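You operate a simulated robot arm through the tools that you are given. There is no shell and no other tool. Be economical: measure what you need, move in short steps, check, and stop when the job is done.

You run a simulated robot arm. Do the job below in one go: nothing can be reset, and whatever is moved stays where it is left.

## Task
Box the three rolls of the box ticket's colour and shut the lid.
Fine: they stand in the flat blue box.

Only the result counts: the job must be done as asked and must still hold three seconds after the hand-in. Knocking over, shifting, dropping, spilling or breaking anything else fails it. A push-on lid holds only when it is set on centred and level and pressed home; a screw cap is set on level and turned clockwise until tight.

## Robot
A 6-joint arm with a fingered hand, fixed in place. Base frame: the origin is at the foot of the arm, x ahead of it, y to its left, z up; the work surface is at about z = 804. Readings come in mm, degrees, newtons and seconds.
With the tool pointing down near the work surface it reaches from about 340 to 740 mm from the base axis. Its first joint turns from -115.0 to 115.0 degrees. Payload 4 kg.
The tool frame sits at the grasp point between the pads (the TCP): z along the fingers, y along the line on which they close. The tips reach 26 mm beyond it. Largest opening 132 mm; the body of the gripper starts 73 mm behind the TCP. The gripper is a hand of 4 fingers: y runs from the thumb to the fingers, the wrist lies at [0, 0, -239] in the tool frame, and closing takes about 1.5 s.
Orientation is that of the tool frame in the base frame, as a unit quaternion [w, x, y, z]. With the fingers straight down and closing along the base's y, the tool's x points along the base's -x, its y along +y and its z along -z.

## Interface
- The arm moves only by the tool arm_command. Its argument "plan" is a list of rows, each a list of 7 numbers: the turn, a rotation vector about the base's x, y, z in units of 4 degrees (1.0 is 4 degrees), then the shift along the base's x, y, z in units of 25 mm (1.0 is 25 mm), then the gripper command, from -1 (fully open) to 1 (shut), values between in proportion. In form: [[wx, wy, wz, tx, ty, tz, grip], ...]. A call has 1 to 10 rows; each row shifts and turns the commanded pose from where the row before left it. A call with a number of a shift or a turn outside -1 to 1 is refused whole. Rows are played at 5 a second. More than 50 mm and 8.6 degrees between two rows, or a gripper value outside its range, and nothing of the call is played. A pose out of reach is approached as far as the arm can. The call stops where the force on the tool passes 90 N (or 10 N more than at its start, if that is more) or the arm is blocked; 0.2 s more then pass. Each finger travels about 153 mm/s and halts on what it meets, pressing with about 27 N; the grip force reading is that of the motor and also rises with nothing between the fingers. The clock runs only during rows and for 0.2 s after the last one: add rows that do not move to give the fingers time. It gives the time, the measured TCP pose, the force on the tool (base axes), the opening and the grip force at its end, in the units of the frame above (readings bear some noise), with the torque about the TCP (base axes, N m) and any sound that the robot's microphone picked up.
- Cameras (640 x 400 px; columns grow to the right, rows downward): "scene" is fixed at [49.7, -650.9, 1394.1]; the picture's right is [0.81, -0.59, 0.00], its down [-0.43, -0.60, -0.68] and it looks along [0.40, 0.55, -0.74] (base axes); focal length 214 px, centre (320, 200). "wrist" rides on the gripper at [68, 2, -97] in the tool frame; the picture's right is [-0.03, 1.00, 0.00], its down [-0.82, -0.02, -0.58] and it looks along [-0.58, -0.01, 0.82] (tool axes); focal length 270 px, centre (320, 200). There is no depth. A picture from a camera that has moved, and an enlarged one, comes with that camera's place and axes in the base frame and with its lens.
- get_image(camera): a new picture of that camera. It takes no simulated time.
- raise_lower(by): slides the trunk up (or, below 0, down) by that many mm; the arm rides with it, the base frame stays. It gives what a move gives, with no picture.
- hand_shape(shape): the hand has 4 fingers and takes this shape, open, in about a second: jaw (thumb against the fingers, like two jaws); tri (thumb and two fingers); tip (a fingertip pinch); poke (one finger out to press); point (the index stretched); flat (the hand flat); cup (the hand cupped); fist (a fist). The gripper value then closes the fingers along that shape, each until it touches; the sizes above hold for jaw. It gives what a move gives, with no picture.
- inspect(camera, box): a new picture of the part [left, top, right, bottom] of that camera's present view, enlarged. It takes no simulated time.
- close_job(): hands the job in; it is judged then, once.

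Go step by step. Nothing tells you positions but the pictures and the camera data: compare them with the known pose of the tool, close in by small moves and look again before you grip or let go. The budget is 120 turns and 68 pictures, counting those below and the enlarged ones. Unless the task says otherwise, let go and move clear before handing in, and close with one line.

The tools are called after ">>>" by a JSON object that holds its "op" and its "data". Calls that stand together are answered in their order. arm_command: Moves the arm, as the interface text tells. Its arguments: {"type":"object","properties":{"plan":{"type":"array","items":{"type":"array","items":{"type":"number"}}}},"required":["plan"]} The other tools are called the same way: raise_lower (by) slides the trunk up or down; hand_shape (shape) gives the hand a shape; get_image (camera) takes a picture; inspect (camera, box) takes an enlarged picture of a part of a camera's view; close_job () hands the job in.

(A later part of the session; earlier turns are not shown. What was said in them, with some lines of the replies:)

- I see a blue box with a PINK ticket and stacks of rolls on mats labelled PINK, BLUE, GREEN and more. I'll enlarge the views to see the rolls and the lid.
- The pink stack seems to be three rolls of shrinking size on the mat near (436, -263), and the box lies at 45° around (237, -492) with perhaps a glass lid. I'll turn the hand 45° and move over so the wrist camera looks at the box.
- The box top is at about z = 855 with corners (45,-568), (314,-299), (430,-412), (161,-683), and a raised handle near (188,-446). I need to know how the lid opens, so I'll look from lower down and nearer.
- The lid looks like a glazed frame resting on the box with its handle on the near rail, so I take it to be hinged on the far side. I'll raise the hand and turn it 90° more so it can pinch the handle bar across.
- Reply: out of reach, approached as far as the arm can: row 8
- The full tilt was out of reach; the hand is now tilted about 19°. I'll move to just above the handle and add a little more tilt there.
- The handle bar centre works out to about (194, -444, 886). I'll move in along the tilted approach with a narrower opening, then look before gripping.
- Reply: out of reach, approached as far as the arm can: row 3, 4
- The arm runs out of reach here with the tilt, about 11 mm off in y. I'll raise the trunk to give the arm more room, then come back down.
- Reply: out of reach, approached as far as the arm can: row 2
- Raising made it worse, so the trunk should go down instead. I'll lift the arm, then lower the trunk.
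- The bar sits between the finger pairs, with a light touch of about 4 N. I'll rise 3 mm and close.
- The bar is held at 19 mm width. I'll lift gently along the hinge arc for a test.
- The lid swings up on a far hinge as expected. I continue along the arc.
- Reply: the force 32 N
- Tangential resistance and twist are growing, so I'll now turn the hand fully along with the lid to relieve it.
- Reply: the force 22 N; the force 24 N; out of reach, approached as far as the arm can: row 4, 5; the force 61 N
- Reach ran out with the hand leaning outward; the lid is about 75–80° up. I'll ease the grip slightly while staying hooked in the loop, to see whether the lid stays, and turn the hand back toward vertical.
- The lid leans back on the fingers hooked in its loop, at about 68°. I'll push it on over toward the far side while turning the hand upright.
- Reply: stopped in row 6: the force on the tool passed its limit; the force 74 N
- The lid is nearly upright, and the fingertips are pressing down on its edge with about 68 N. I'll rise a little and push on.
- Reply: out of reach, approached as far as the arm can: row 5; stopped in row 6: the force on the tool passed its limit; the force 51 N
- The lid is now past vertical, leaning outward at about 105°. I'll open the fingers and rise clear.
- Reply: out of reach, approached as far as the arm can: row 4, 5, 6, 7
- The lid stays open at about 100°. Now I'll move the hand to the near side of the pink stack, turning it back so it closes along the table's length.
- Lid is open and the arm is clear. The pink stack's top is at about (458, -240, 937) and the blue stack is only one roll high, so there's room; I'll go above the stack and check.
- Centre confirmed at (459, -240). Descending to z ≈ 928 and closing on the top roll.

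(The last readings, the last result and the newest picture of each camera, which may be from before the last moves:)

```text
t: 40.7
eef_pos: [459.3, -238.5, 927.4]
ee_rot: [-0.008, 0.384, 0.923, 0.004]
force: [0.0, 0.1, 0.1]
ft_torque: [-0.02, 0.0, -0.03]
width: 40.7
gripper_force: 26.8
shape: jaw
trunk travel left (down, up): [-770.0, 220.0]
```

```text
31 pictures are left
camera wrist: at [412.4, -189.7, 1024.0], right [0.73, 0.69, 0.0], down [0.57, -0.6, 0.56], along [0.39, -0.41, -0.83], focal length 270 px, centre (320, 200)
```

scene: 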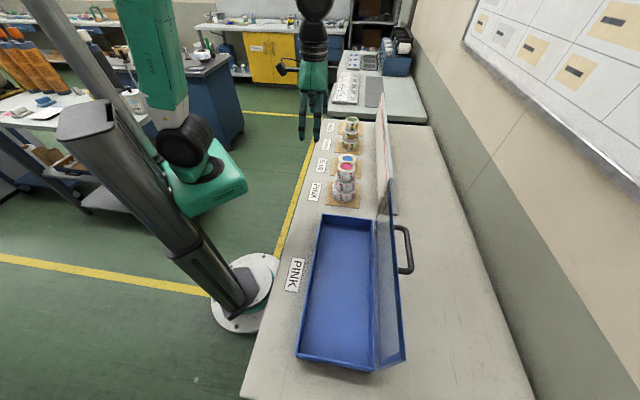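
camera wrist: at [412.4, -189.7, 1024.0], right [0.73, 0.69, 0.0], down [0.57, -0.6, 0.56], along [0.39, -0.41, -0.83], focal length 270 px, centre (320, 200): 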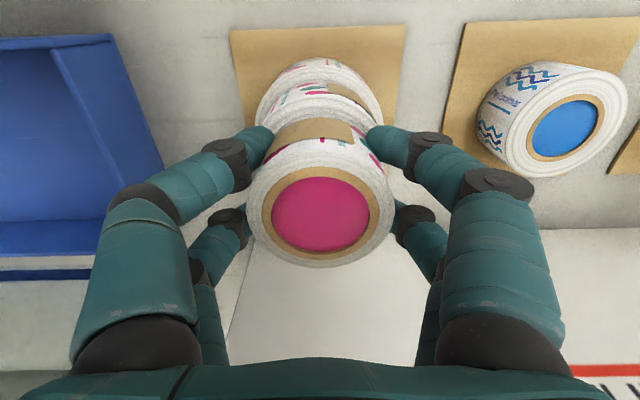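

Gripped on both rows. Lifting the small roll straight up.

>>> {"op": "arm_command", "data": {"plan": [[0, 0, 0, 0, 0, 0.2, 1], [0, 0, 0, 0, 0, 0.5, 1], [0, 0, 0, 0, 0, 1, 1], [0, 0, 0, 0, 0, 1, 1], [0, 0, 0, 0, 0, 1, 1], [0, 0, 0, 0, 0, 1, 1]]}}

>>> {"op": "get_image", "data": {"camera": "wrist"}}

>>> {"op": "inspect", "data": {"camera": "scene", "box": [300, 80, 420, 220]}}

```text
t: 42.1
eef_pos: [458.0, -239.0, 1046.5]
ee_rot: [-0.009, 0.384, 0.923, 0.005]
force: [0.1, -0.1, -0.5]
ft_torque: [-0.02, 0.02, 0.03]
width: 40.5
gripper_force: 27.4
shape: jaw
trunk travel left (down, up): [-770.0, 220.0]
```

```text
30 pictures are left
camera wrist: at [411.4, -189.9, 1142.4], right [0.73, 0.69, 0.0], down [0.57, -0.6, 0.56], along [0.39, -0.41, -0.83], focal length 270 px, centre (320, 200)
```

wrist: 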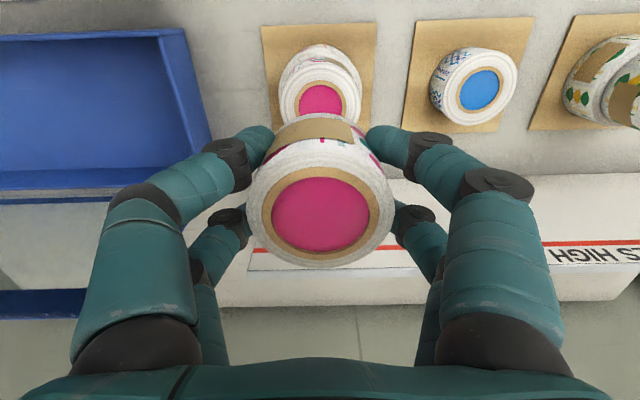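

```text
2.86 times, centred on (360, 150) of scene
camera zoom: at [49.7, -650.9, 1394.1], right [0.81, -0.59, 0.0], down [-0.43, -0.6, -0.68], along [0.4, 0.55, -0.74], focal length 613 px, centre (206, 343)
```

zoom: 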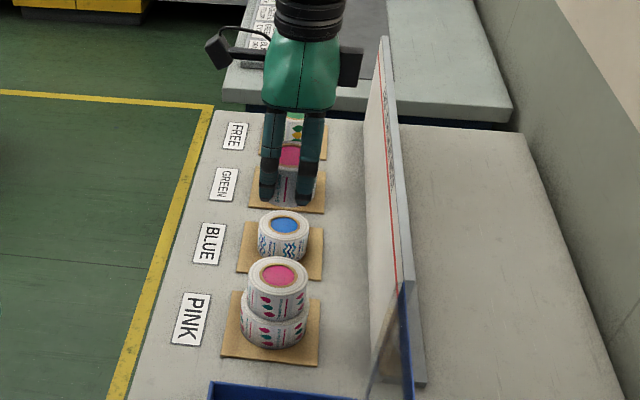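

The small roll is held, and the next roll down is pink too. Carrying it over to the far-left part of the box, at about (152, -568).

>>> {"op": "arm_command", "data": {"plan": [[0, 0, 0, -0.87, -0.94, 0, 1], [0, 0, 0, -0.87, -0.94, 0, 1], [0, 0, 0, -0.87, -0.94, 0, 1], [0, 0, 0, -0.87, -0.94, 0, 1], [0, 0, 0, -0.87, -0.94, 0, 1], [0, 0, 0, -0.87, -0.94, 0, 1], [0, 0, 0, -0.87, -0.94, 0, 1], [0, 0, 0, -0.87, -0.94, 0, 1], [0, 0, 0, -0.87, -0.94, 0, 1], [0, 0, 0, -0.87, -0.94, 0, 1]]}}

>>> {"op": "arm_command", "data": {"plan": [[0, 0, 0, -0.87, -0.94, 0, 1], [0, 0, 0, -0.87, -0.94, 0, 1], [0, 0, 0, -0.87, -0.94, 0, 1], [0, 0, 0, -0.87, -0.94, 0, 1], [0, 0, 0, 0, 0, -1, 1], [0, 0, 0, 0, 0, -1, 1], [0, 0, 0, 0, 0, -1, 1], [0, 0, 0, 0, 0, -1, 1]]}}

>>> {"op": "get_image", "data": {"camera": "wrist"}}

>>> {"op": "inspect", "data": {"camera": "scene", "box": [260, 190, 420, 390]}}

```text
t: 44.3
eef_pos: [238.9, -474.7, 1045.5]
ee_rot: [-0.008, 0.384, 0.923, 0.005]
force: [0.3, 0.2, -0.3]
ft_torque: [0.02, 0.0, 0.0]
width: 40.3
gripper_force: 27.2
shape: jaw
trunk travel left (down, up): [-770.0, 220.0]
```

```text
t: 46.1
eef_pos: [151.7, -568.5, 945.0]
ee_rot: [-0.008, 0.385, 0.923, 0.005]
force: [-1.3, -0.3, 0.0]
ft_torque: [0.01, 0.01, 0.03]
width: 40.0
gripper_force: 26.7
shape: jaw
trunk travel left (down, up): [-770.0, 220.0]
```

```text
28 pictures are left
camera wrist: at [106.3, -519.3, 1042.5], right [0.73, 0.69, 0.0], down [0.57, -0.6, 0.56], along [0.39, -0.41, -0.83], focal length 270 px, centre (320, 200)
```

wrist: 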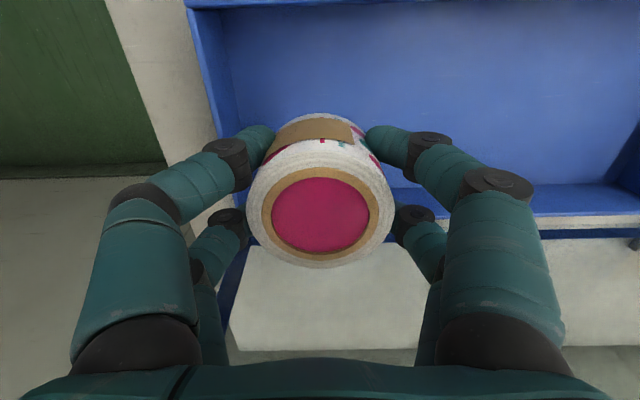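

```text
2.00 times, centred on (340, 290) of scene
camera zoom: at [49.7, -650.9, 1394.1], right [0.81, -0.59, 0.0], down [-0.43, -0.6, -0.68], along [0.4, 0.55, -0.74], focal length 429 px, centre (280, 20)
```

zoom: 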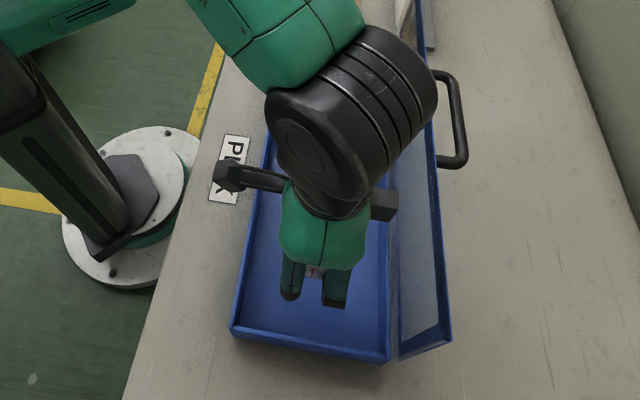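

The box is where I computed it, and the roll is well inside its walls. Lowering gently until it touches down.

>>> {"op": "arm_command", "data": {"plan": [[0, 0, 0, 0, 0, -1, 1], [0, 0, 0, 0, 0, -1, 1], [0, 0, 0, 0, 0, -1, 1], [0, 0, 0, 0, 0, -0.5, 1], [0, 0, 0, 0, 0, -0.3, 1]]}}

>>> {"op": "arm_command", "data": {"plan": [[0, 0, 0, 0, 0, -0.12, 1], [0, 0, 0, 0, 0, -0.12, 1]]}}

```text
t: 47.3
eef_pos: [153.0, -567.6, 850.8]
ee_rot: [-0.009, 0.384, 0.923, 0.005]
force: [0.0, 0.0, -0.3]
ft_torque: [0.01, 0.01, -0.02]
width: 40.3
gripper_force: 26.8
shape: jaw
trunk travel left (down, up): [-770.0, 220.0]
```

```text
t: 47.9
eef_pos: [152.1, -567.4, 845.5]
ee_rot: [-0.009, 0.384, 0.923, 0.005]
force: [0.3, 0.1, -0.9]
ft_torque: [0.04, -0.03, 0.02]
width: 40.1
gripper_force: 27.1
shape: jaw
trunk travel left (down, up): [-770.0, 220.0]
```

>>> {"op": "arm_command", "data": {"plan": [[0, 0, 0, 0, 0, -0.1, 1], [0, 0, 0, 0, 0, 0, 1]]}}

>>> {"op": "arm_command", "data": {"plan": [[0, 0, 0, 0, 0, -0.1, 1], [0, 0, 0, 0, 0, 0, 1]]}}

```text
t: 48.5
eef_pos: [151.9, -567.6, 842.1]
ee_rot: [-0.009, 0.384, 0.923, 0.005]
force: [-0.2, 0.6, 0.2]
ft_torque: [-0.02, 0.01, 0.0]
width: 40.3
gripper_force: 26.7
shape: jaw
trunk travel left (down, up): [-770.0, 220.0]
```

```text
t: 49.1
eef_pos: [153.3, -567.3, 839.2]
ee_rot: [-0.009, 0.385, 0.923, 0.005]
force: [0.5, 0.1, -0.8]
ft_torque: [-0.01, 0.0, 0.03]
width: 39.8
gripper_force: 26.3
shape: jaw
trunk travel left (down, up): [-770.0, 220.0]
```

>>> {"op": "arm_command", "data": {"plan": [[0, 0, 0, 0, 0, -0.08, 1], [0, 0, 0, 0, 0, 0, 1]]}}

>>> {"op": "arm_command", "data": {"plan": [[0, 0, 0, 0, 0, -0.08, 1], [0, 0, 0, 0, 0, 0, 1]]}}

```text
t: 49.7
eef_pos: [153.0, -568.3, 836.8]
ee_rot: [-0.008, 0.383, 0.924, 0.005]
force: [0.4, -0.9, -0.3]
ft_torque: [-0.01, -0.02, -0.03]
width: 39.8
gripper_force: 26.8
shape: jaw
trunk travel left (down, up): [-770.0, 220.0]
```

```text
t: 50.3
eef_pos: [152.8, -567.9, 835.5]
ee_rot: [-0.007, 0.385, 0.923, 0.003]
force: [1.1, 0.8, 7.4]
ft_torque: [0.02, 0.01, 0.01]
width: 40.0
gripper_force: 27.3
shape: jaw
trunk travel left (down, up): [-770.0, 220.0]
```

Touchdown at TCP z ≈ 836. Releasing slightly and rising.

>>> {"op": "arm_command", "data": {"plan": [[0, 0, 0, 0, 0, 0, 0.3], [0, 0, 0, 0, 0, 0, 0.1], [0, 0, 0, 0, 0, 0, 0.05], [0, 0, 0, 0, 0, 0.3, 0.05], [0, 0, 0, 0, 0, 0.7, 0.05], [0, 0, 0, 0, 0, 1, 0], [0, 0, 0, 0, 0, 1, 0], [0, 0, 0, 0, 0, 1, -0.3], [0, 0, 0, 0, 0, 1, -0.3]]}}

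>>> {"op": "get_image", "data": {"camera": "wrist"}}

```text
t: 52.3
eef_pos: [152.6, -567.7, 959.9]
ee_rot: [-0.008, 0.384, 0.923, 0.005]
force: [0.5, 0.4, 0.6]
ft_torque: [0.0, 0.0, 0.01]
width: 85.3
gripper_force: 0.1
shape: jaw
trunk travel left (down, up): [-770.0, 220.0]
```

```text
26 pictures are left
camera wrist: at [106.5, -518.3, 1057.2], right [0.73, 0.69, 0.0], down [0.57, -0.6, 0.56], along [0.39, -0.41, -0.83], focal length 270 px, centre (320, 200)
```

wrist: 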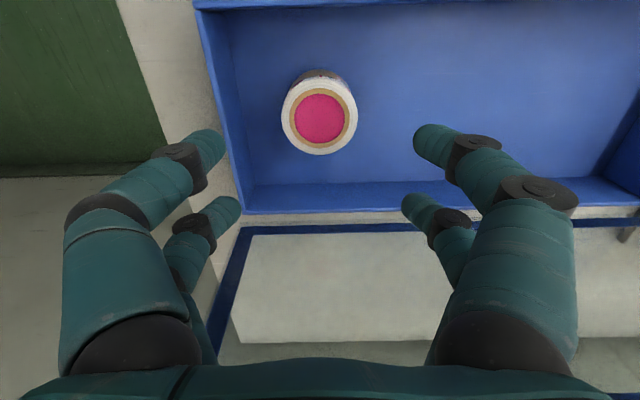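

The small roll stands in the box. Going back for the middle roll.

>>> {"op": "arm_command", "data": {"plan": [[0, 0, 0, 0, 0, 1, -0.6], [0, 0, 0, 0, 0, 1, -0.6], [0, 0, 0, 0.873, 0.942, 0.5, -0.6], [0, 0, 0, 0.873, 0.942, 0, -0.6], [0, 0, 0, 0.873, 0.942, 0, -0.6], [0, 0, 0, 0.873, 0.942, 0, -0.6], [0, 0, 0, 0.873, 0.942, 0, -0.6], [0, 0, 0, 0.873, 0.942, 0, -0.6], [0, 0, 0, 0.873, 0.942, 0, -0.6], [0, 0, 0, 0.873, 0.942, 0, -0.6]]}}

>>> {"op": "arm_command", "data": {"plan": [[0, 0, 0, 0.873, 0.942, 0, -0.6], [0, 0, 0, 0.873, 0.942, 0, -0.6], [0, 0, 0, 0.873, 0.942, 0, -0.6], [0, 0, 0, 0.873, 0.942, 0, -0.6], [0, 0, 0, 0.873, 0.942, 0, -0.6], [0, 0, 0, 0.873, 0.942, 0, -0.6], [0, 0, 0, 0, 0, -1, -0.6], [0, 0, 0, 0, 0, -1, -0.6], [0, 0, 0, 0, 0, -1, -0.6]]}}

>>> {"op": "get_image", "data": {"camera": "wrist"}}

```text
t: 54.5
eef_pos: [327.8, -379.8, 1022.8]
ee_rot: [-0.009, 0.384, 0.923, 0.004]
force: [-0.1, -0.9, 0.9]
ft_torque: [-0.02, 0.01, -0.01]
width: 105.4
gripper_force: 0.1
shape: jaw
trunk travel left (down, up): [-770.0, 220.0]
```

```text
t: 56.5
eef_pos: [459.3, -238.1, 948.3]
ee_rot: [-0.008, 0.385, 0.923, 0.004]
force: [0.4, -0.4, 0.5]
ft_torque: [0.02, -0.01, 0.0]
width: 105.3
gripper_force: 0.0
shape: jaw
trunk travel left (down, up): [-770.0, 220.0]
```

```text
25 pictures are left
camera wrist: at [412.3, -190.2, 1044.5], right [0.73, 0.69, 0.0], down [0.57, -0.6, 0.56], along [0.39, -0.41, -0.83], focal length 270 px, centre (320, 200)
```

wrist: 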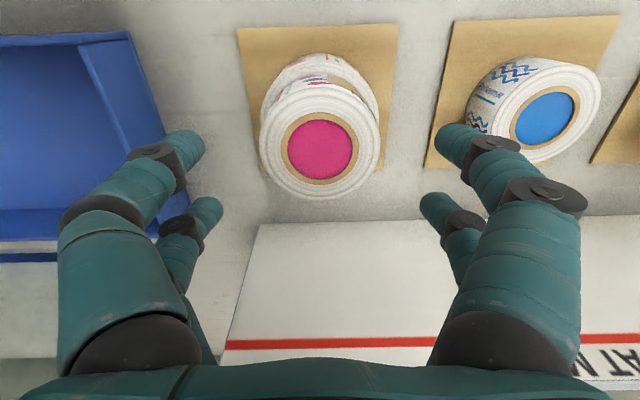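

The middle roll's top is centred at (458, -238, ~892). Descending and gripping.

>>> {"op": "arm_command", "data": {"plan": [[0, 0, 0, 0, 0, -1, -0.6], [0, 0, 0, 0, 0, -1, -0.6], [0, 0, 0, 0, 0, -0.55, -0.6], [0, 0, 0, 0, 0, 0, -0.3], [0, 0, 0, 0, 0, 0, 0], [0, 0, 0, 0, 0, 0, 0.4], [0, 0, 0, 0, 0, 0, 0.8], [0, 0, 0, 0, 0, 0, 1]]}}

>>> {"op": "get_image", "data": {"camera": "wrist"}}

```text
t: 58.3
eef_pos: [457.3, -239.7, 885.3]
ee_rot: [-0.009, 0.384, 0.923, 0.004]
force: [-0.9, -0.7, -0.5]
ft_torque: [0.0, 0.0, 0.04]
width: 56.1
gripper_force: 26.9
shape: jaw
trunk travel left (down, up): [-770.0, 220.0]
```

```text
24 pictures are left
camera wrist: at [411.8, -190.3, 980.8], right [0.73, 0.69, 0.0], down [0.57, -0.6, 0.56], along [0.39, -0.41, -0.83], focal length 270 px, centre (320, 200)
```

wrist: 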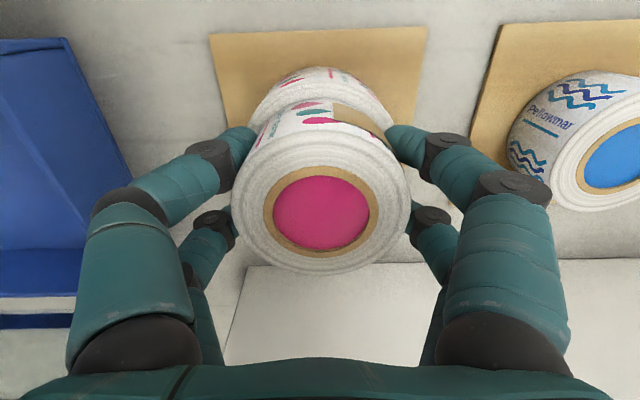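

>>> {"op": "arm_command", "data": {"plan": [[0, 0, 0, 0, 0, 0.2, 1], [0, 0, 0, 0, 0, 0.6, 1], [0, 0, 0, 0, 0, 1, 1], [0, 0, 0, 0, 0, 1, 1], [0, 0, 0, 0, 0, 1, 1], [0, 0, 0, 0, 0, 1, 1], [0, 0, 0, 0, 0, 1, 1]]}}

>>> {"op": "get_image", "data": {"camera": "wrist"}}

```text
t: 59.9
eef_pos: [457.9, -238.5, 1028.0]
ee_rot: [-0.009, 0.384, 0.923, 0.004]
force: [-0.4, 0.4, -1.3]
ft_torque: [-0.01, 0.0, -0.02]
width: 56.1
gripper_force: 26.8
shape: jaw
trunk travel left (down, up): [-770.0, 220.0]
```

```text
23 pictures are left
camera wrist: at [411.5, -189.5, 1125.7], right [0.73, 0.69, 0.0], down [0.57, -0.6, 0.56], along [0.39, -0.41, -0.83], focal length 270 px, centre (320, 200)
```

wrist: 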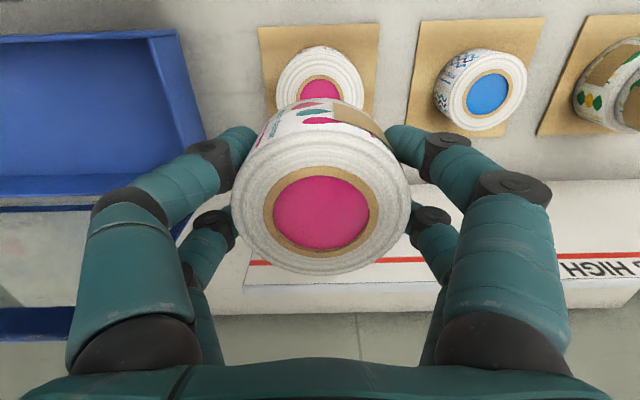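

The last roll is pink too. Carrying the middle roll to about (224, -496) in the box.

>>> {"op": "arm_command", "data": {"plan": [[0, 0, 0, -0.852, -0.937, 0, 1], [0, 0, 0, -0.852, -0.937, 0, 1], [0, 0, 0, -0.852, -0.937, 0, 1], [0, 0, 0, -0.852, -0.937, 0, 1], [0, 0, 0, -0.852, -0.937, 0, 1], [0, 0, 0, -0.852, -0.937, 0, 1], [0, 0, 0, -0.852, -0.937, 0, 1], [0, 0, 0, -0.852, -0.937, 0, 1], [0, 0, 0, -0.852, -0.937, 0, 1], [0, 0, 0, -0.852, -0.937, 0, 1]]}}

>>> {"op": "arm_command", "data": {"plan": [[0, 0, 0, -0.852, -0.937, 0, 1], [0, 0, 0, 0, 0, -1, 1], [0, 0, 0, 0, 0, -1, 1], [0, 0, 0, 0, 0, -1, 1], [0, 0, 0, 0, 0, -1, 1], [0, 0, 0, 0, 0, 0, 1]]}}

>>> {"op": "get_image", "data": {"camera": "wrist"}}

```text
t: 62.1
eef_pos: [245.2, -472.8, 1027.8]
ee_rot: [-0.009, 0.385, 0.923, 0.006]
force: [-0.3, 0.3, -2.3]
ft_torque: [-0.02, 0.0, -0.01]
width: 55.7
gripper_force: 26.3
shape: jaw
trunk travel left (down, up): [-770.0, 220.0]
```

```text
t: 63.5
eef_pos: [223.3, -495.6, 927.5]
ee_rot: [-0.008, 0.385, 0.923, 0.004]
force: [0.0, 0.4, -2.0]
ft_torque: [0.01, -0.02, 0.01]
width: 55.8
gripper_force: 27.0
shape: jaw
trunk travel left (down, up): [-770.0, 220.0]
```

```text
22 pictures are left
camera wrist: at [177.3, -447.4, 1025.6], right [0.73, 0.69, 0.0], down [0.57, -0.6, 0.56], along [0.39, -0.41, -0.83], focal length 270 px, centre (320, 200)
```

wrist: 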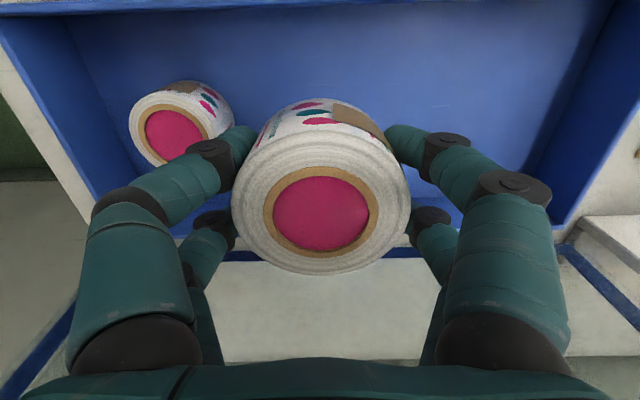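

>>> {"op": "arm_command", "data": {"plan": [[0, 0, 0, 0.16, 0.16, 0, 1], [0, 0, 0, 0, 0, -1, 1], [0, 0, 0, 0, 0, -1, 1], [0, 0, 0, 0, 0, -0.8, 1], [0, 0, 0, 0, 0, -0.45, 1], [0, 0, 0, 0, 0, 0, 1]]}}

>>> {"op": "arm_command", "data": {"plan": [[0, 0, 0, 0, 0, -0.15, 1], [0, 0, 0, 0, 0, 0, 1]]}}

>>> {"op": "arm_command", "data": {"plan": [[0, 0, 0, 0, 0, -0.1, 1], [0, 0, 0, 0, 0, 0, 1]]}}

```text
t: 64.9
eef_pos: [226.2, -491.7, 848.5]
ee_rot: [-0.009, 0.385, 0.923, 0.004]
force: [-0.3, -0.8, -0.6]
ft_torque: [0.0, 0.0, -0.01]
width: 55.5
gripper_force: 27.3
shape: jaw
trunk travel left (down, up): [-770.0, 220.0]
```

```text
t: 65.5
eef_pos: [228.2, -491.8, 843.6]
ee_rot: [-0.008, 0.384, 0.923, 0.004]
force: [0.2, 0.3, -2.3]
ft_torque: [0.01, 0.02, 0.03]
width: 55.7
gripper_force: 26.8
shape: jaw
trunk travel left (down, up): [-770.0, 220.0]
```

```text
t: 66.1
eef_pos: [227.0, -492.1, 841.6]
ee_rot: [-0.008, 0.385, 0.923, 0.004]
force: [0.4, 0.3, -1.0]
ft_torque: [0.0, -0.03, 0.03]
width: 55.4
gripper_force: 26.9
shape: jaw
trunk travel left (down, up): [-770.0, 220.0]
```

>>> {"op": "arm_command", "data": {"plan": [[0, 0, 0, 0, 0, -0.08, 1], [0, 0, 0, 0, 0, 0, 1]]}}

>>> {"op": "arm_command", "data": {"plan": [[0, 0, 0, 0, 0, -0.08, 1], [0, 0, 0, 0, 0, 0, 1]]}}

>>> {"op": "arm_command", "data": {"plan": [[0, 0, 0, 0, 0, -0.06, 1], [0, 0, 0, 0, 0, 0, 1]]}}

```text
t: 66.7
eef_pos: [227.1, -491.6, 839.2]
ee_rot: [-0.009, 0.384, 0.923, 0.005]
force: [-0.4, 0.1, -2.0]
ft_torque: [0.0, -0.01, 0.03]
width: 56.1
gripper_force: 27.1
shape: jaw
trunk travel left (down, up): [-770.0, 220.0]
```

```text
t: 67.3
eef_pos: [227.5, -493.3, 837.8]
ee_rot: [-0.007, 0.384, 0.923, 0.004]
force: [-0.7, -0.3, 5.3]
ft_torque: [-0.01, 0.05, 0.03]
width: 55.5
gripper_force: 27.5
shape: jaw
trunk travel left (down, up): [-770.0, 220.0]
```

```text
t: 67.9
eef_pos: [227.9, -492.2, 837.4]
ee_rot: [-0.007, 0.385, 0.923, 0.002]
force: [0.2, -1.3, 19.1]
ft_torque: [-0.03, 0.02, -0.03]
width: 55.6
gripper_force: 26.8
shape: jaw
trunk travel left (down, up): [-770.0, 220.0]
```

Touchdown at z ≈ 838. Release and rise.

>>> {"op": "arm_command", "data": {"plan": [[0, 0, 0, 0, 0, 0.03, 0.1], [0, 0, 0, 0, 0, 0, -0.1], [0, 0, 0, 0, 0, 0, -0.15], [0, 0, 0, 0, 0, 0.3, -0.15], [0, 0, 0, 0, 0, 0.7, -0.15], [0, 0, 0, 0, 0, 1, -0.15], [0, 0, 0, 0, 0, 1, -0.2], [0, 0, 0, 0, 0, 1, -0.5], [0, 0, 0, 0, 0, 1, -0.8]]}}

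>>> {"op": "get_image", "data": {"camera": "wrist"}}

```text
t: 69.9
eef_pos: [228.5, -491.4, 962.0]
ee_rot: [-0.007, 0.384, 0.923, 0.004]
force: [-0.4, 0.0, -0.1]
ft_torque: [-0.03, 0.0, 0.01]
width: 118.6
gripper_force: 0.0
shape: jaw
trunk travel left (down, up): [-770.0, 220.0]
```

```text
21 pictures are left
camera wrist: at [181.4, -442.7, 1059.0], right [0.73, 0.69, 0.0], down [0.57, -0.6, 0.56], along [0.39, -0.41, -0.83], focal length 270 px, centre (320, 200)
```

wrist: 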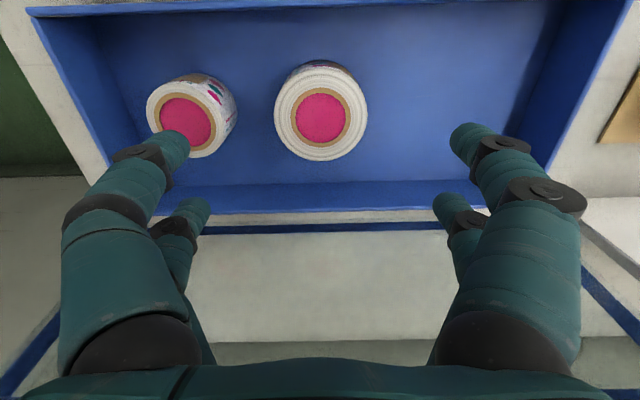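

Two rolls stand in the box. Back for the last one.

>>> {"op": "arm_command", "data": {"plan": [[0, 0, 0, 0, 0, 1, -0.8], [0, 0, 0, 0.836, 0.922, 1, -0.8], [0, 0, 0, 0.836, 0.922, 0, -0.8], [0, 0, 0, 0.836, 0.922, 0, -0.8], [0, 0, 0, 0.836, 0.922, 0, -0.8], [0, 0, 0, 0.836, 0.922, 0, -0.8], [0, 0, 0, 0.836, 0.922, 0, -0.8], [0, 0, 0, 0.836, 0.922, 0, -0.8], [0, 0, 0, 0.836, 0.922, 0, -0.8], [0, 0, 0, 0.836, 0.922, 0, -0.8]]}}

>>> {"op": "arm_command", "data": {"plan": [[0, 0, 0, 0.836, 0.922, 0, -0.8], [0, 0, 0, 0.836, 0.922, 0, -0.8], [0, 0, 0, 0, 0, -1, -0.8], [0, 0, 0, 0, 0, -1, -0.8], [0, 0, 0, 0, 0, -1, -0.8], [0, 0, 0, 0, 0, -1, -0.8], [0, 0, 0, 0, 0, 0, -0.8]]}}

>>> {"op": "get_image", "data": {"camera": "wrist"}}

```text
t: 72.1
eef_pos: [417.8, -285.7, 1013.6]
ee_rot: [-0.009, 0.384, 0.923, 0.003]
force: [0.1, 0.1, 0.1]
ft_torque: [-0.01, 0.0, 0.02]
width: 118.7
gripper_force: 0.1
shape: jaw
trunk travel left (down, up): [-770.0, 220.0]
```

```text
t: 73.7
eef_pos: [458.0, -237.3, 913.0]
ee_rot: [-0.008, 0.384, 0.923, 0.004]
force: [0.1, -0.1, 0.2]
ft_torque: [-0.02, -0.02, 0.02]
width: 118.8
gripper_force: 0.0
shape: jaw
trunk travel left (down, up): [-770.0, 220.0]
```

```text
20 pictures are left
camera wrist: at [411.4, -189.3, 1008.5], right [0.73, 0.69, 0.0], down [0.57, -0.6, 0.56], along [0.39, -0.41, -0.83], focal length 270 px, centre (320, 200)
```

wrist: 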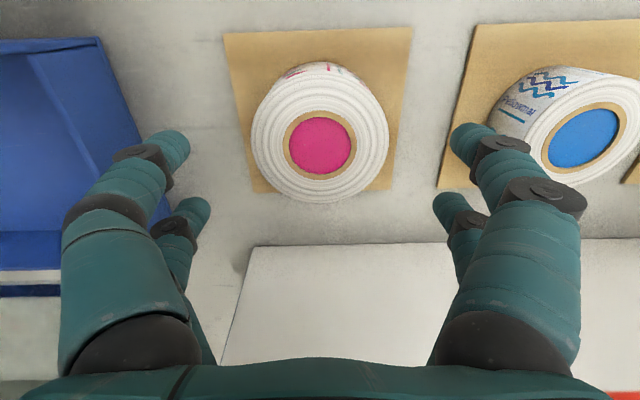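

Last roll's top is centred at (457, -238, 850). Descending and gripping.

>>> {"op": "arm_command", "data": {"plan": [[0, 0, 0, 0, 0, -1, -0.8], [0, 0, 0, 0, 0, -1, -0.8], [0, 0, 0, 0, 0, -0.8, -0.8], [0, 0, 0, 0, 0, 0, -0.5], [0, 0, 0, 0, 0, 0, -0.2], [0, 0, 0, 0, 0, 0, 0.3], [0, 0, 0, 0, 0, 0, 0.8], [0, 0, 0, 0, 0, 0, 1], [0, 0, 0, 0, 0, 0, 1]]}}

>>> {"op": "arm_command", "data": {"plan": [[0, 0, 0, 0, 0, 0.2, 1], [0, 0, 0, 0, 0, 0.6, 1], [0, 0, 0, 0, 0, 1, 1], [0, 0, 0, 0, 0, 1, 1], [0, 0, 0, 0, 0, 1, 1], [0, 0, 0, 0, 0, 1, 1], [0, 0, 0, 0, 0, 1, 1], [0, 0, 0, 0, 0, 1, 1]]}}

>>> {"op": "get_image", "data": {"camera": "wrist"}}

```text
t: 75.7
eef_pos: [458.3, -238.4, 841.9]
ee_rot: [-0.009, 0.385, 0.923, 0.005]
force: [-0.7, -0.4, 1.3]
ft_torque: [0.03, 0.02, 0.0]
width: 72.0
gripper_force: 26.8
shape: jaw
trunk travel left (down, up): [-770.0, 220.0]
```

```text
t: 77.5
eef_pos: [457.2, -237.1, 1012.7]
ee_rot: [-0.008, 0.384, 0.923, 0.005]
force: [-0.1, 0.0, -2.2]
ft_torque: [0.0, 0.01, 0.04]
width: 71.9
gripper_force: 27.0
shape: jaw
trunk travel left (down, up): [-770.0, 220.0]
```

```text
19 pictures are left
camera wrist: at [411.1, -189.1, 1109.4], right [0.73, 0.69, 0.0], down [0.57, -0.6, 0.56], along [0.39, -0.41, -0.83], focal length 270 px, centre (320, 200)
```

wrist: 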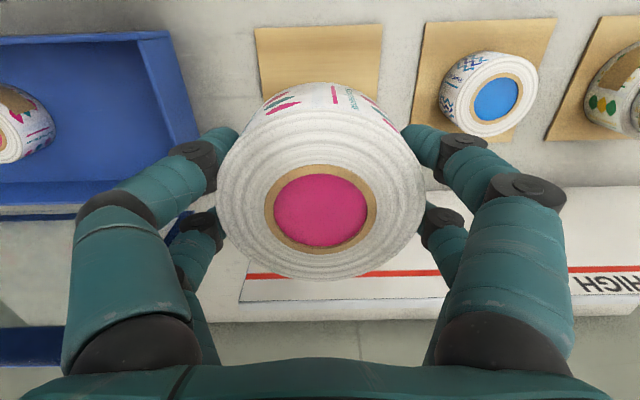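

Carrying the last roll to about (307, -413) in the box.

>>> {"op": "arm_command", "data": {"plan": [[0, 0, 0, -0.752, -0.877, 0, 1], [0, 0, 0, -0.752, -0.877, 0, 1], [0, 0, 0, -0.752, -0.877, 0, 1], [0, 0, 0, -0.752, -0.877, 0, 1], [0, 0, 0, -0.752, -0.877, 0, 1], [0, 0, 0, -0.752, -0.877, 0, 1], [0, 0, 0, -0.752, -0.877, 0, 1], [0, 0, 0, -0.752, -0.877, 0, 1], [0, 0, 0, 0, 0, -1, 1], [0, 0, 0, 0, 0, -1, 1]]}}

>>> {"op": "arm_command", "data": {"plan": [[0, 0, 0, 0, 0, -1, 1], [0, 0, 0, 0, 0, -0.8, 1], [0, 0, 0, 0, 0, 0, 1]]}}

>>> {"op": "get_image", "data": {"camera": "wrist"}}

```text
t: 79.7
eef_pos: [308.2, -413.2, 962.2]
ee_rot: [-0.008, 0.385, 0.923, 0.005]
force: [0.1, -0.4, -2.1]
ft_torque: [0.02, -0.03, -0.03]
width: 71.8
gripper_force: 27.0
shape: jaw
trunk travel left (down, up): [-770.0, 220.0]
```

```text
t: 80.5
eef_pos: [308.4, -412.2, 915.1]
ee_rot: [-0.008, 0.384, 0.923, 0.005]
force: [0.3, 1.4, -2.5]
ft_torque: [-0.03, 0.02, 0.0]
width: 71.7
gripper_force: 26.7
shape: jaw
trunk travel left (down, up): [-770.0, 220.0]
```

```text
18 pictures are left
camera wrist: at [261.4, -363.8, 1013.0], right [0.73, 0.69, 0.0], down [0.57, -0.6, 0.56], along [0.39, -0.41, -0.83], focal length 270 px, centre (320, 200)
```

wrist: 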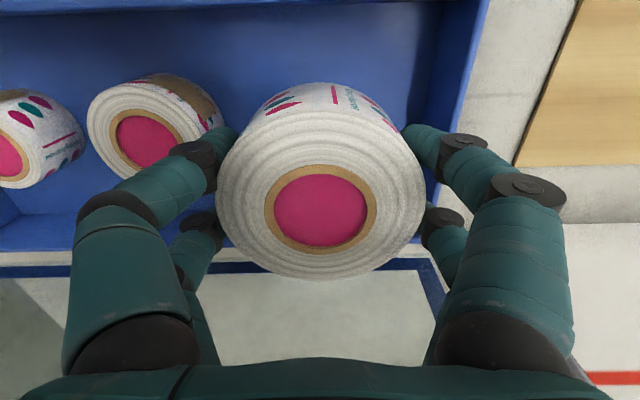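

>>> {"op": "arm_command", "data": {"plan": [[0, 0, 0, 0, 0, -1, 1], [0, 0, 0, 0, 0, -1, 1], [0, 0, 0, 0, 0, -0.7, 1], [0, 0, 0, 0, 0, -0.2, 1], [0, 0, 0, 0, 0, 0, 1]]}}

>>> {"op": "arm_command", "data": {"plan": [[0, 0, 0, 0, 0, -0.1, 1], [0, 0, 0, 0, 0, 0, 1]]}}

>>> {"op": "arm_command", "data": {"plan": [[0, 0, 0, 0, 0, -0.08, 1], [0, 0, 0, 0, 0, 0, 1]]}}

```text
t: 81.7
eef_pos: [307.1, -414.1, 844.0]
ee_rot: [-0.009, 0.383, 0.924, 0.004]
force: [-0.8, -0.2, -2.1]
ft_torque: [0.01, 0.01, -0.01]
width: 71.7
gripper_force: 26.3
shape: jaw
trunk travel left (down, up): [-770.0, 220.0]
```

```text
t: 82.3
eef_pos: [307.8, -414.1, 841.3]
ee_rot: [-0.008, 0.384, 0.923, 0.005]
force: [-0.3, 0.5, -2.2]
ft_torque: [-0.03, -0.03, -0.01]
width: 71.9
gripper_force: 27.2
shape: jaw
trunk travel left (down, up): [-770.0, 220.0]
```

```text
t: 82.9
eef_pos: [307.6, -413.6, 840.5]
ee_rot: [-0.008, 0.383, 0.924, 0.003]
force: [0.8, 0.1, 9.5]
ft_torque: [-0.01, 0.0, -0.04]
width: 71.5
gripper_force: 26.8
shape: jaw
trunk travel left (down, up): [-770.0, 220.0]
```

Touchdown. Release and rise.

>>> {"op": "arm_command", "data": {"plan": [[0, 0, 0, 0, 0, 0, -0.15], [0, 0, 0, 0, 0, 0, -0.3], [0, 0, 0, 0, 0, 0, -0.35], [0, 0, 0, 0, 0, 0.3, -0.35], [0, 0, 0, 0, 0, 0.7, -0.35], [0, 0, 0, 0, 0, 1, -0.35], [0, 0, 0, 0, 0, 1, -0.35], [0, 0, 0, 0, 0, 1, -0.35], [0, 0, 0, 0, 0, 1, -0.35]]}}

>>> {"op": "inspect", "data": {"camera": "scene", "box": [260, 170, 440, 390]}}

>>> {"op": "get_image", "data": {"camera": "wrist"}}

```text
t: 84.9
eef_pos: [306.8, -413.3, 964.9]
ee_rot: [-0.009, 0.384, 0.923, 0.004]
force: [0.8, 0.1, 0.5]
ft_torque: [-0.01, -0.01, 0.02]
width: 88.6
gripper_force: 0.1
shape: jaw
trunk travel left (down, up): [-770.0, 220.0]
```

```text
1.82 times, centred on (350, 280) of scene
camera zoom: at [49.7, -650.9, 1394.1], right [0.81, -0.59, 0.0], down [-0.43, -0.6, -0.68], along [0.4, 0.55, -0.74], focal length 390 px, centre (266, 54)
```

zoom: 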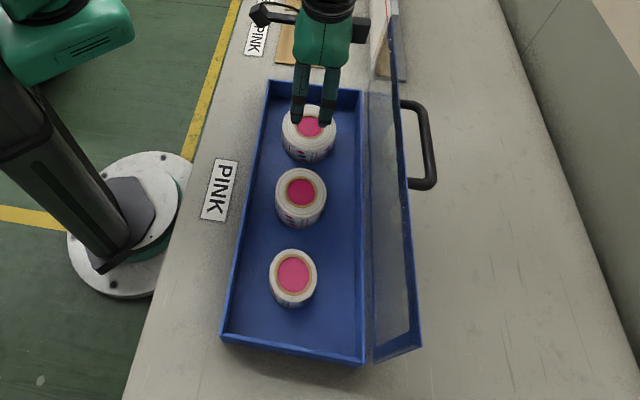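

```text
16 pictures are left
camera wrist: at [260.8, -364.3, 1061.8], right [0.73, 0.69, 0.0], down [0.57, -0.6, 0.56], along [0.39, -0.41, -0.83], focal length 270 px, centre (320, 200)
```

wrist: 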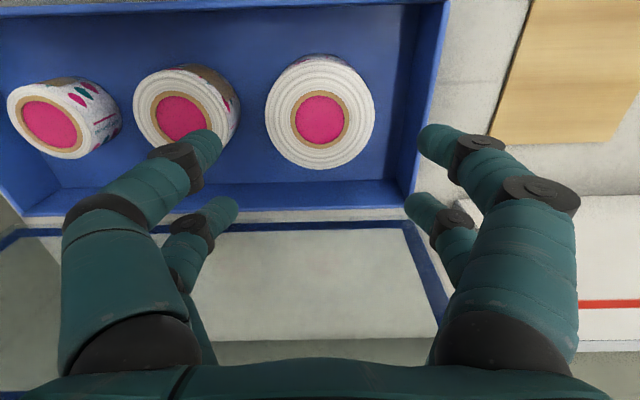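

All three pink rolls stand in the box, well clear of the lid frame. Now for the lid, which leans at about 96°: I'll turn the hand to straddle its free edge at the end beyond the handle, so I can tip it over and lower it under control.

>>> {"op": "arm_command", "data": {"plan": [[0, 0, -1, 0, 0, 1, -0.35], [0, 0, -1, 0, 0, 1, -0.35], [0, 0, -1, 0, 0, 1, -0.35], [0, 0, -1, 0, 0, 1, -0.35], [0, 0, -1, 0, 0, 0.8, -0.35], [0, 0, -1, 0, 0, 0, -0.35], [0, 0, -1, 0, 0, 0, -0.35], [0, 0, -1, 0, 0, 0, -0.35], [0, 0, -1, 0, 0, 0, -0.35], [0, 0, -1, 0, 0, 0, -0.35]]}}

>>> {"op": "arm_command", "data": {"plan": [[0, 0, -1, 0, 0, 0, -0.2], [0, 0, -1, 0, 0, 0, -0.2], [0, 0, -1, 0, 0, 0, -0.2], [0, 0, -1, 0, 0, 0, -0.2], [0, 0, -1, 0, 0, 0, -0.2], [0, 0, -1, 0, 0, 0, -0.2], [0, 0, -1, 0, 0, 0, -0.2], [0, 0, -1, 0, 0, 0, -0.2], [0, 0, -1, 0, 0, 0, -0.2], [0, 0, -1, 0, 0, 0, -0.2]]}}

>>> {"op": "arm_command", "data": {"plan": [[0, 0, -1, 0.9, -0.85, 0, -0.2], [0, 0, -1, 0.9, -0.85, 0, -0.2], [0, 0, -0.5, 0.9, -0.85, 0, -0.2], [0, 0, 0, 0, 0, 0, -0.2]]}}

>>> {"op": "get_image", "data": {"camera": "wrist"}}

>>> {"op": "inspect", "data": {"camera": "scene", "box": [260, 150, 440, 390]}}

```text
t: 87.1
eef_pos: [307.8, -413.2, 1084.5]
ee_rot: [-0.006, 0.677, 0.736, 0.007]
force: [-0.1, -0.3, -0.2]
ft_torque: [0.0, 0.02, 0.0]
width: 88.8
gripper_force: 0.0
shape: jaw
trunk travel left (down, up): [-770.0, 220.0]
```

```text
t: 89.3
eef_pos: [307.5, -413.0, 1084.8]
ee_rot: [-0.004, 0.888, 0.459, 0.009]
force: [0.5, 0.1, -0.2]
ft_torque: [0.0, -0.04, 0.0]
width: 79.9
gripper_force: 0.0
shape: jaw
trunk travel left (down, up): [-770.0, 220.0]
```

```text
t: 90.3
eef_pos: [373.8, -476.2, 1085.1]
ee_rot: [-0.003, 0.925, 0.381, 0.01]
force: [-0.2, -0.5, -0.4]
ft_torque: [0.01, -0.03, -0.01]
width: 79.7
gripper_force: 0.1
shape: jaw
trunk travel left (down, up): [-770.0, 220.0]
```

```text
15 pictures are left
camera wrist: at [422.2, -430.2, 1181.6], right [0.69, -0.73, 0.0], down [-0.6, -0.57, 0.56], along [-0.41, -0.39, -0.83], focal length 270 px, centre (320, 200)
```

wrist: 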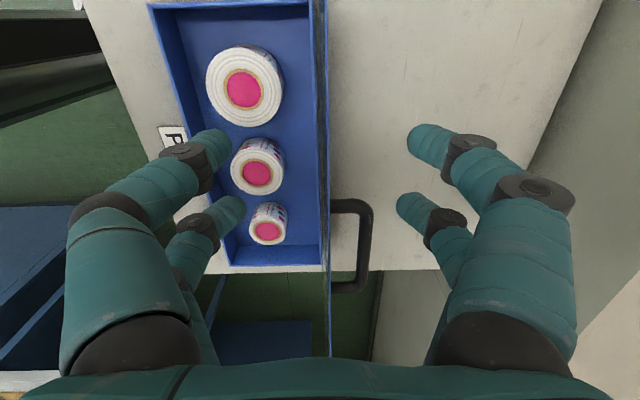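

```text
1.67 times, centred on (350, 270) of scene
camera zoom: at [49.7, -650.9, 1394.1], right [0.81, -0.59, 0.0], down [-0.43, -0.6, -0.68], along [0.4, 0.55, -0.74], focal length 358 px, centre (270, 83)
```

zoom: 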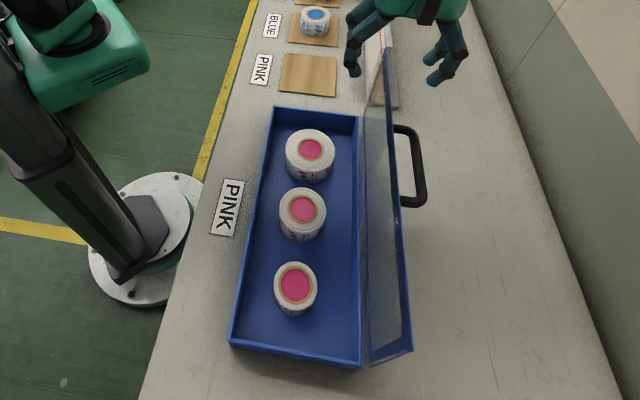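

The hand straddles the lid's edge. I'll shift slightly away from the handle, go down, and narrow the fingers around the edge.

>>> {"op": "arm_command", "data": {"plan": [[0, 0, 0, 0.28, 0.28, -0.4, -0.2], [0, 0, 0, 0, 0, -1, -0.2], [0, 0, 0, 0, 0, -1, -0.2], [0, 0, 0, 0, 0, -0.9, -0.2], [0, 0, 0, 0, 0, 0, 0.2], [0, 0, 0, 0, 0, 0, 0.3]]}}

>>> {"op": "get_image", "data": {"camera": "wrist"}}

```text
t: 91.7
eef_pos: [381.7, -470.6, 1002.3]
ee_rot: [-0.003, 0.924, 0.381, 0.009]
force: [-0.1, 0.0, 0.1]
ft_torque: [-0.01, 0.03, -0.02]
width: 46.6
gripper_force: 0.2
shape: jaw
trunk travel left (down, up): [-770.0, 220.0]
```

```text
13 pictures are left
camera wrist: at [429.7, -423.4, 1099.3], right [0.69, -0.73, 0.0], down [-0.6, -0.57, 0.56], along [-0.41, -0.39, -0.83], focal length 270 px, centre (320, 200)
```

wrist: 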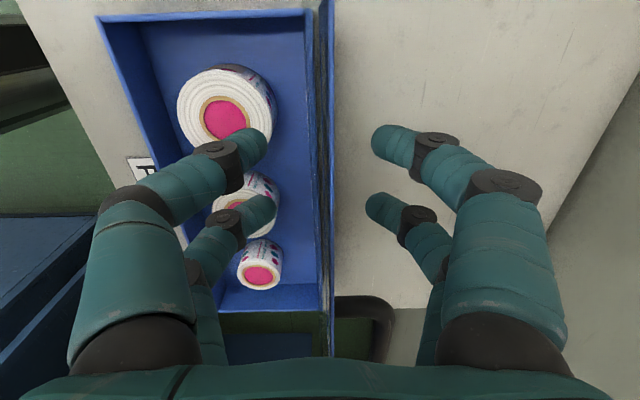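

The lid edge is between the fingers. Moving toward the near side to tip it over onto the near fingers.

>>> {"op": "arm_command", "data": {"plan": [[0, 0, 0, -0.28, 0.28, 0, 0.3], [0, 0, 0, -0.28, 0.28, 0, 0.3], [0, 0, 0, -0.28, 0.28, 0, 0.3], [0, 0, 0, -0.28, 0.28, 0, 0.3], [0, 0, 0, 0, 0, 0, 0.3]]}}

>>> {"op": "get_image", "data": {"camera": "wrist"}}

```text
t: 92.9
eef_pos: [354.4, -441.6, 1003.7]
ee_rot: [-0.003, 0.924, 0.381, 0.01]
force: [-0.3, 0.3, 0.7]
ft_torque: [0.03, 0.0, 0.03]
width: 46.6
gripper_force: 0.1
shape: jaw
trunk travel left (down, up): [-770.0, 220.0]
```

```text
12 pictures are left
camera wrist: at [401.6, -395.6, 1099.6], right [0.69, -0.73, 0.0], down [-0.6, -0.57, 0.56], along [-0.41, -0.39, -0.83], focal length 270 px, centre (320, 200)
```

wrist: 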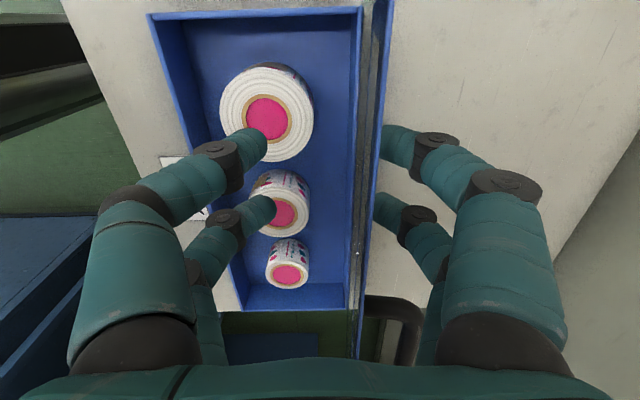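

>>> {"op": "arm_command", "data": {"plan": [[0, 0, 0, -0.28, 0.28, 0, 0.3], [0, 0, 0, -0.28, 0.28, 0, 0.3], [0, 0, 0, 0, 0, 0, 0.3]]}}

>>> {"op": "get_image", "data": {"camera": "wrist"}}

```text
t: 93.7
eef_pos: [339.0, -428.0, 1002.2]
ee_rot: [-0.003, 0.925, 0.381, 0.009]
force: [-0.3, 0.6, 0.2]
ft_torque: [-0.01, 0.02, 0.01]
width: 47.0
gripper_force: 0.1
shape: jaw
trunk travel left (down, up): [-770.0, 220.0]
```

```text
11 pictures are left
camera wrist: at [387.2, -381.7, 1099.3], right [0.69, -0.73, 0.0], down [-0.6, -0.57, 0.56], along [-0.41, -0.39, -0.83], focal length 270 px, centre (320, 200)
```

wrist: 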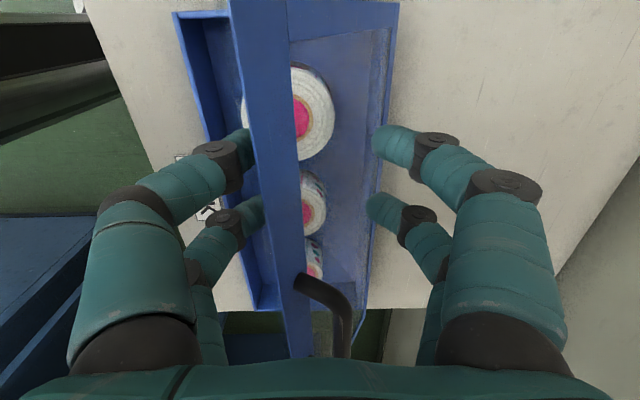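

The lid tipped over and rests lightly on the near fingers at about 60°. Lowering it by moving toward the near side and down.

>>> {"op": "arm_command", "data": {"plan": [[0, 0, 0, -0.276, 0.276, -0.25, 0.3], [0, 0, 0, -0.276, 0.276, -0.3, 0.3], [0, 0, 0, -0.276, 0.276, -0.3, 0.3], [0, 0, 0, -0.276, 0.276, -0.35, 0.3], [0, 0, 0, -0.255, 0.255, -0.4, 0.3], [0, 0, 0, -0.255, 0.255, -0.4, 0.3], [0, 0, 0, 0, 0, 0, 0.3]]}}

>>> {"op": "get_image", "data": {"camera": "wrist"}}

```text
t: 95.3
eef_pos: [298.8, -387.3, 952.5]
ee_rot: [-0.002, 0.925, 0.38, 0.009]
force: [1.0, 0.5, -1.2]
ft_torque: [-0.02, -0.01, 0.0]
width: 46.7
gripper_force: 0.0
shape: jaw
trunk travel left (down, up): [-770.0, 220.0]
```

```text
10 pictures are left
camera wrist: at [346.9, -341.2, 1048.9], right [0.69, -0.73, 0.0], down [-0.6, -0.57, 0.56], along [-0.41, -0.39, -0.83], focal length 270 px, centre (320, 200)
```

wrist: 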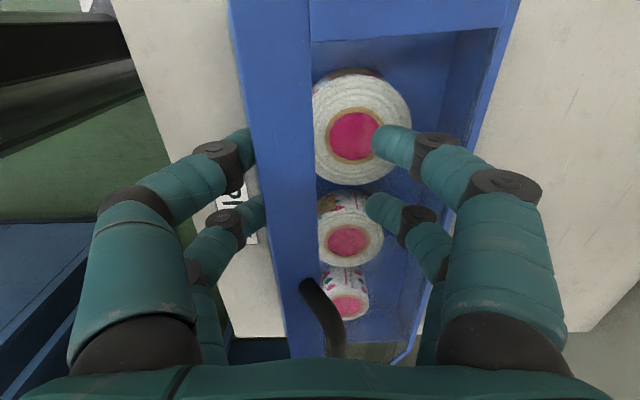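

>>> {"op": "arm_command", "data": {"plan": [[0, 0, 0, -0.28, 0.28, -0.2, 0.3], [0, 0, 0, -0.14, 0.14, -0.4, 0.3], [0, 0, 0, -0.11, 0.11, -0.4, 0.3], [0, 0, 0, -0.08, 0.08, -0.3, 0.3], [0, 0, 0, -0.06, 0.06, -0.3, 0.3], [0, 0, 0, 0, 0, 0, 0.3]]}}

>>> {"op": "get_image", "data": {"camera": "wrist"}}

```text
t: 96.7
eef_pos: [282.4, -370.7, 913.5]
ee_rot: [-0.003, 0.924, 0.381, 0.009]
force: [-0.5, 0.4, -0.6]
ft_torque: [0.01, 0.01, 0.0]
width: 14.2
gripper_force: 25.4
shape: jaw
trunk travel left (down, up): [-770.0, 220.0]
```

```text
9 pictures are left
camera wrist: at [330.3, -324.5, 1008.8], right [0.69, -0.73, 0.0], down [-0.6, -0.57, 0.56], along [-0.41, -0.39, -0.83], focal length 270 px, centre (320, 200)
```

wrist: 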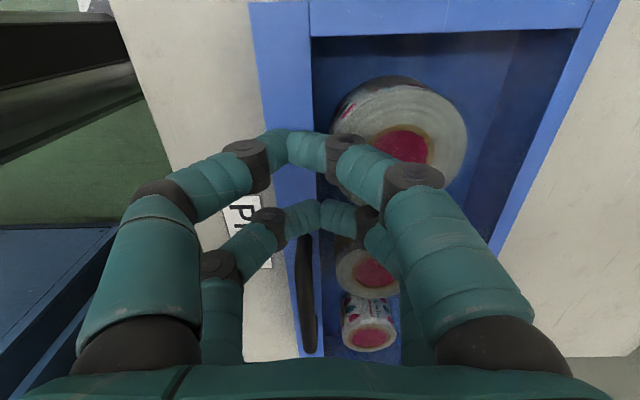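

The lid appears to have come down. I'll rise clear and check how it sits.

>>> {"op": "arm_command", "data": {"plan": [[0, 0, 0, 0, 0, 0.5, 0.3], [0, 0, 0, 0, 0, 1, 0.3], [0, 0, 0, 0, 0, 1, 0.3], [0, 0, 0, 0, 0, 1, 0.3]]}}

>>> {"op": "inspect", "data": {"camera": "scene", "box": [260, 190, 420, 390]}}

```text
t: 97.7
eef_pos: [282.3, -372.2, 999.7]
ee_rot: [-0.003, 0.925, 0.381, 0.009]
force: [0.2, -0.4, -0.7]
ft_torque: [0.02, 0.01, 0.02]
width: 13.9
gripper_force: 27.0
shape: jaw
trunk travel left (down, up): [-770.0, 220.0]
```

```text
2.00 times, centred on (340, 290) of scene
camera zoom: at [49.7, -650.9, 1394.1], right [0.81, -0.59, 0.0], down [-0.43, -0.6, -0.68], along [0.4, 0.55, -0.74], focal length 429 px, centre (280, 20)
```

zoom: 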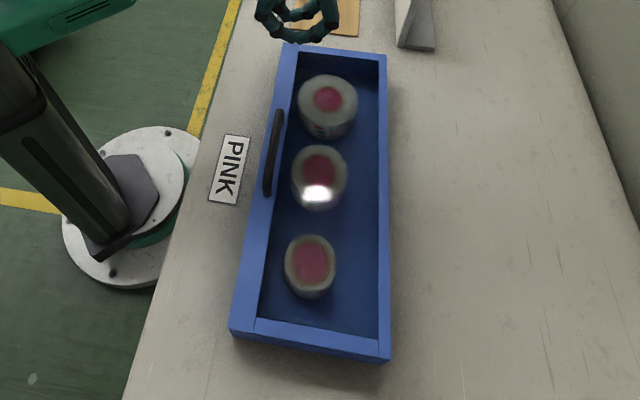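

The lid lies level on the box and its corners match the original closed picture. I'll close the fingers and press lightly on the near rail to make sure it's home.

>>> {"op": "arm_command", "data": {"plan": [[0, 0, 0, -0.75, 0.1, 0, 1], [0, 0, 0, 0, 0, -1, 1], [0, 0, 0, 0, 0, -1, 1], [0, 0, 0, 0, 0, -1, 1], [0, 0, 0, 0, 0, -1, 1], [0, 0, 0, 0, 0, 0, 1]]}}

>>> {"op": "arm_command", "data": {"plan": [[0, 0, 0, 0, 0, -0.3, 1], [0, 0, 0, 0, 0, -0.2, 1], [0, 0, 0, 0, 0, 0, 1]]}}

```text
t: 99.1
eef_pos: [263.9, -366.8, 900.0]
ee_rot: [-0.003, 0.924, 0.382, 0.01]
force: [0.6, -0.9, -0.2]
ft_torque: [0.0, 0.02, -0.01]
width: 13.9
gripper_force: 27.2
shape: jaw
trunk travel left (down, up): [-770.0, 220.0]
```

```text
t: 99.9
eef_pos: [263.2, -367.8, 886.4]
ee_rot: [-0.003, 0.924, 0.381, 0.009]
force: [0.5, 0.2, 1.5]
ft_torque: [0.04, 0.01, 0.0]
width: 13.8
gripper_force: 27.0
shape: jaw
trunk travel left (down, up): [-770.0, 220.0]
```

>>> {"op": "arm_command", "data": {"plan": [[0, 0, 0, 0, 0, -0.1, 1], [0, 0, 0, 0, 0, -0.1, 1], [0, 0, 0, 0, 0, 0, 1]]}}

```text
t: 100.7
eef_pos: [265.5, -367.9, 883.2]
ee_rot: [-0.002, 0.924, 0.381, 0.009]
force: [0.5, -0.7, 14.3]
ft_torque: [0.27, -0.09, -0.02]
width: 14.1
gripper_force: 26.8
shape: jaw
trunk travel left (down, up): [-770.0, 220.0]
```

The lid top is firm at about z = 857, so it is home. Rising clear and taking a last look.

>>> {"op": "arm_command", "data": {"plan": [[0, 0, 0, 0, 0, 0.5, 1], [0, 0, 0, 0, 0, 1, 1], [0, 0, 0, 0, 0, 1, 1], [0, 0, 0, 0, 0, 1, 0.5], [0, 0, 0, 0, 0, 1, 0], [0, 0, 0, 0, 0, 1, -0.5], [0, 0, 0, 0, 0, 1, -0.5]]}}

>>> {"op": "get_image", "data": {"camera": "scene"}}

>>> {"op": "inspect", "data": {"camera": "wrist", "box": [100, 0, 540, 275]}}

```text
t: 102.3
eef_pos: [263.2, -366.8, 1045.6]
ee_rot: [-0.002, 0.924, 0.381, 0.01]
force: [0.1, 0.0, 0.6]
ft_torque: [-0.01, -0.01, -0.02]
width: 98.8
gripper_force: 0.0
shape: jaw
trunk travel left (down, up): [-770.0, 220.0]
```

```text
7 pictures are left
```

scene: 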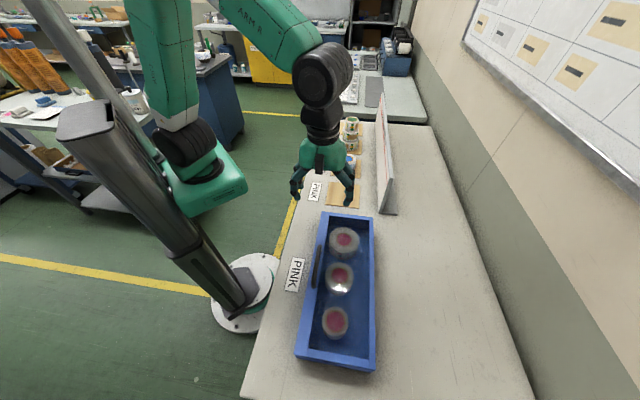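

```text
1.45 times, centred on (320, 138) of wrist
camera zoom: at [311.7, -321.4, 1142.4], right [0.69, -0.73, 0.0], down [-0.6, -0.57, 0.56], along [-0.41, -0.39, -0.83], focal length 393 px, centre (320, 291)
```

zoom: 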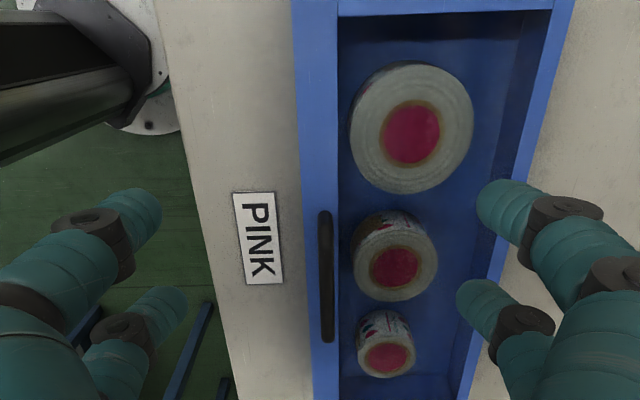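

The three pink rolls stand in the closed box, the lid is level, the other rolls are untouched, and the hand is clear. Handing in.

>>> {"op": "close_job", "data": {}}

```text
The job is handed in.
```

The job is handed in: the three pink rolls stand in the flat blue box and the lid is shut and pressed home.
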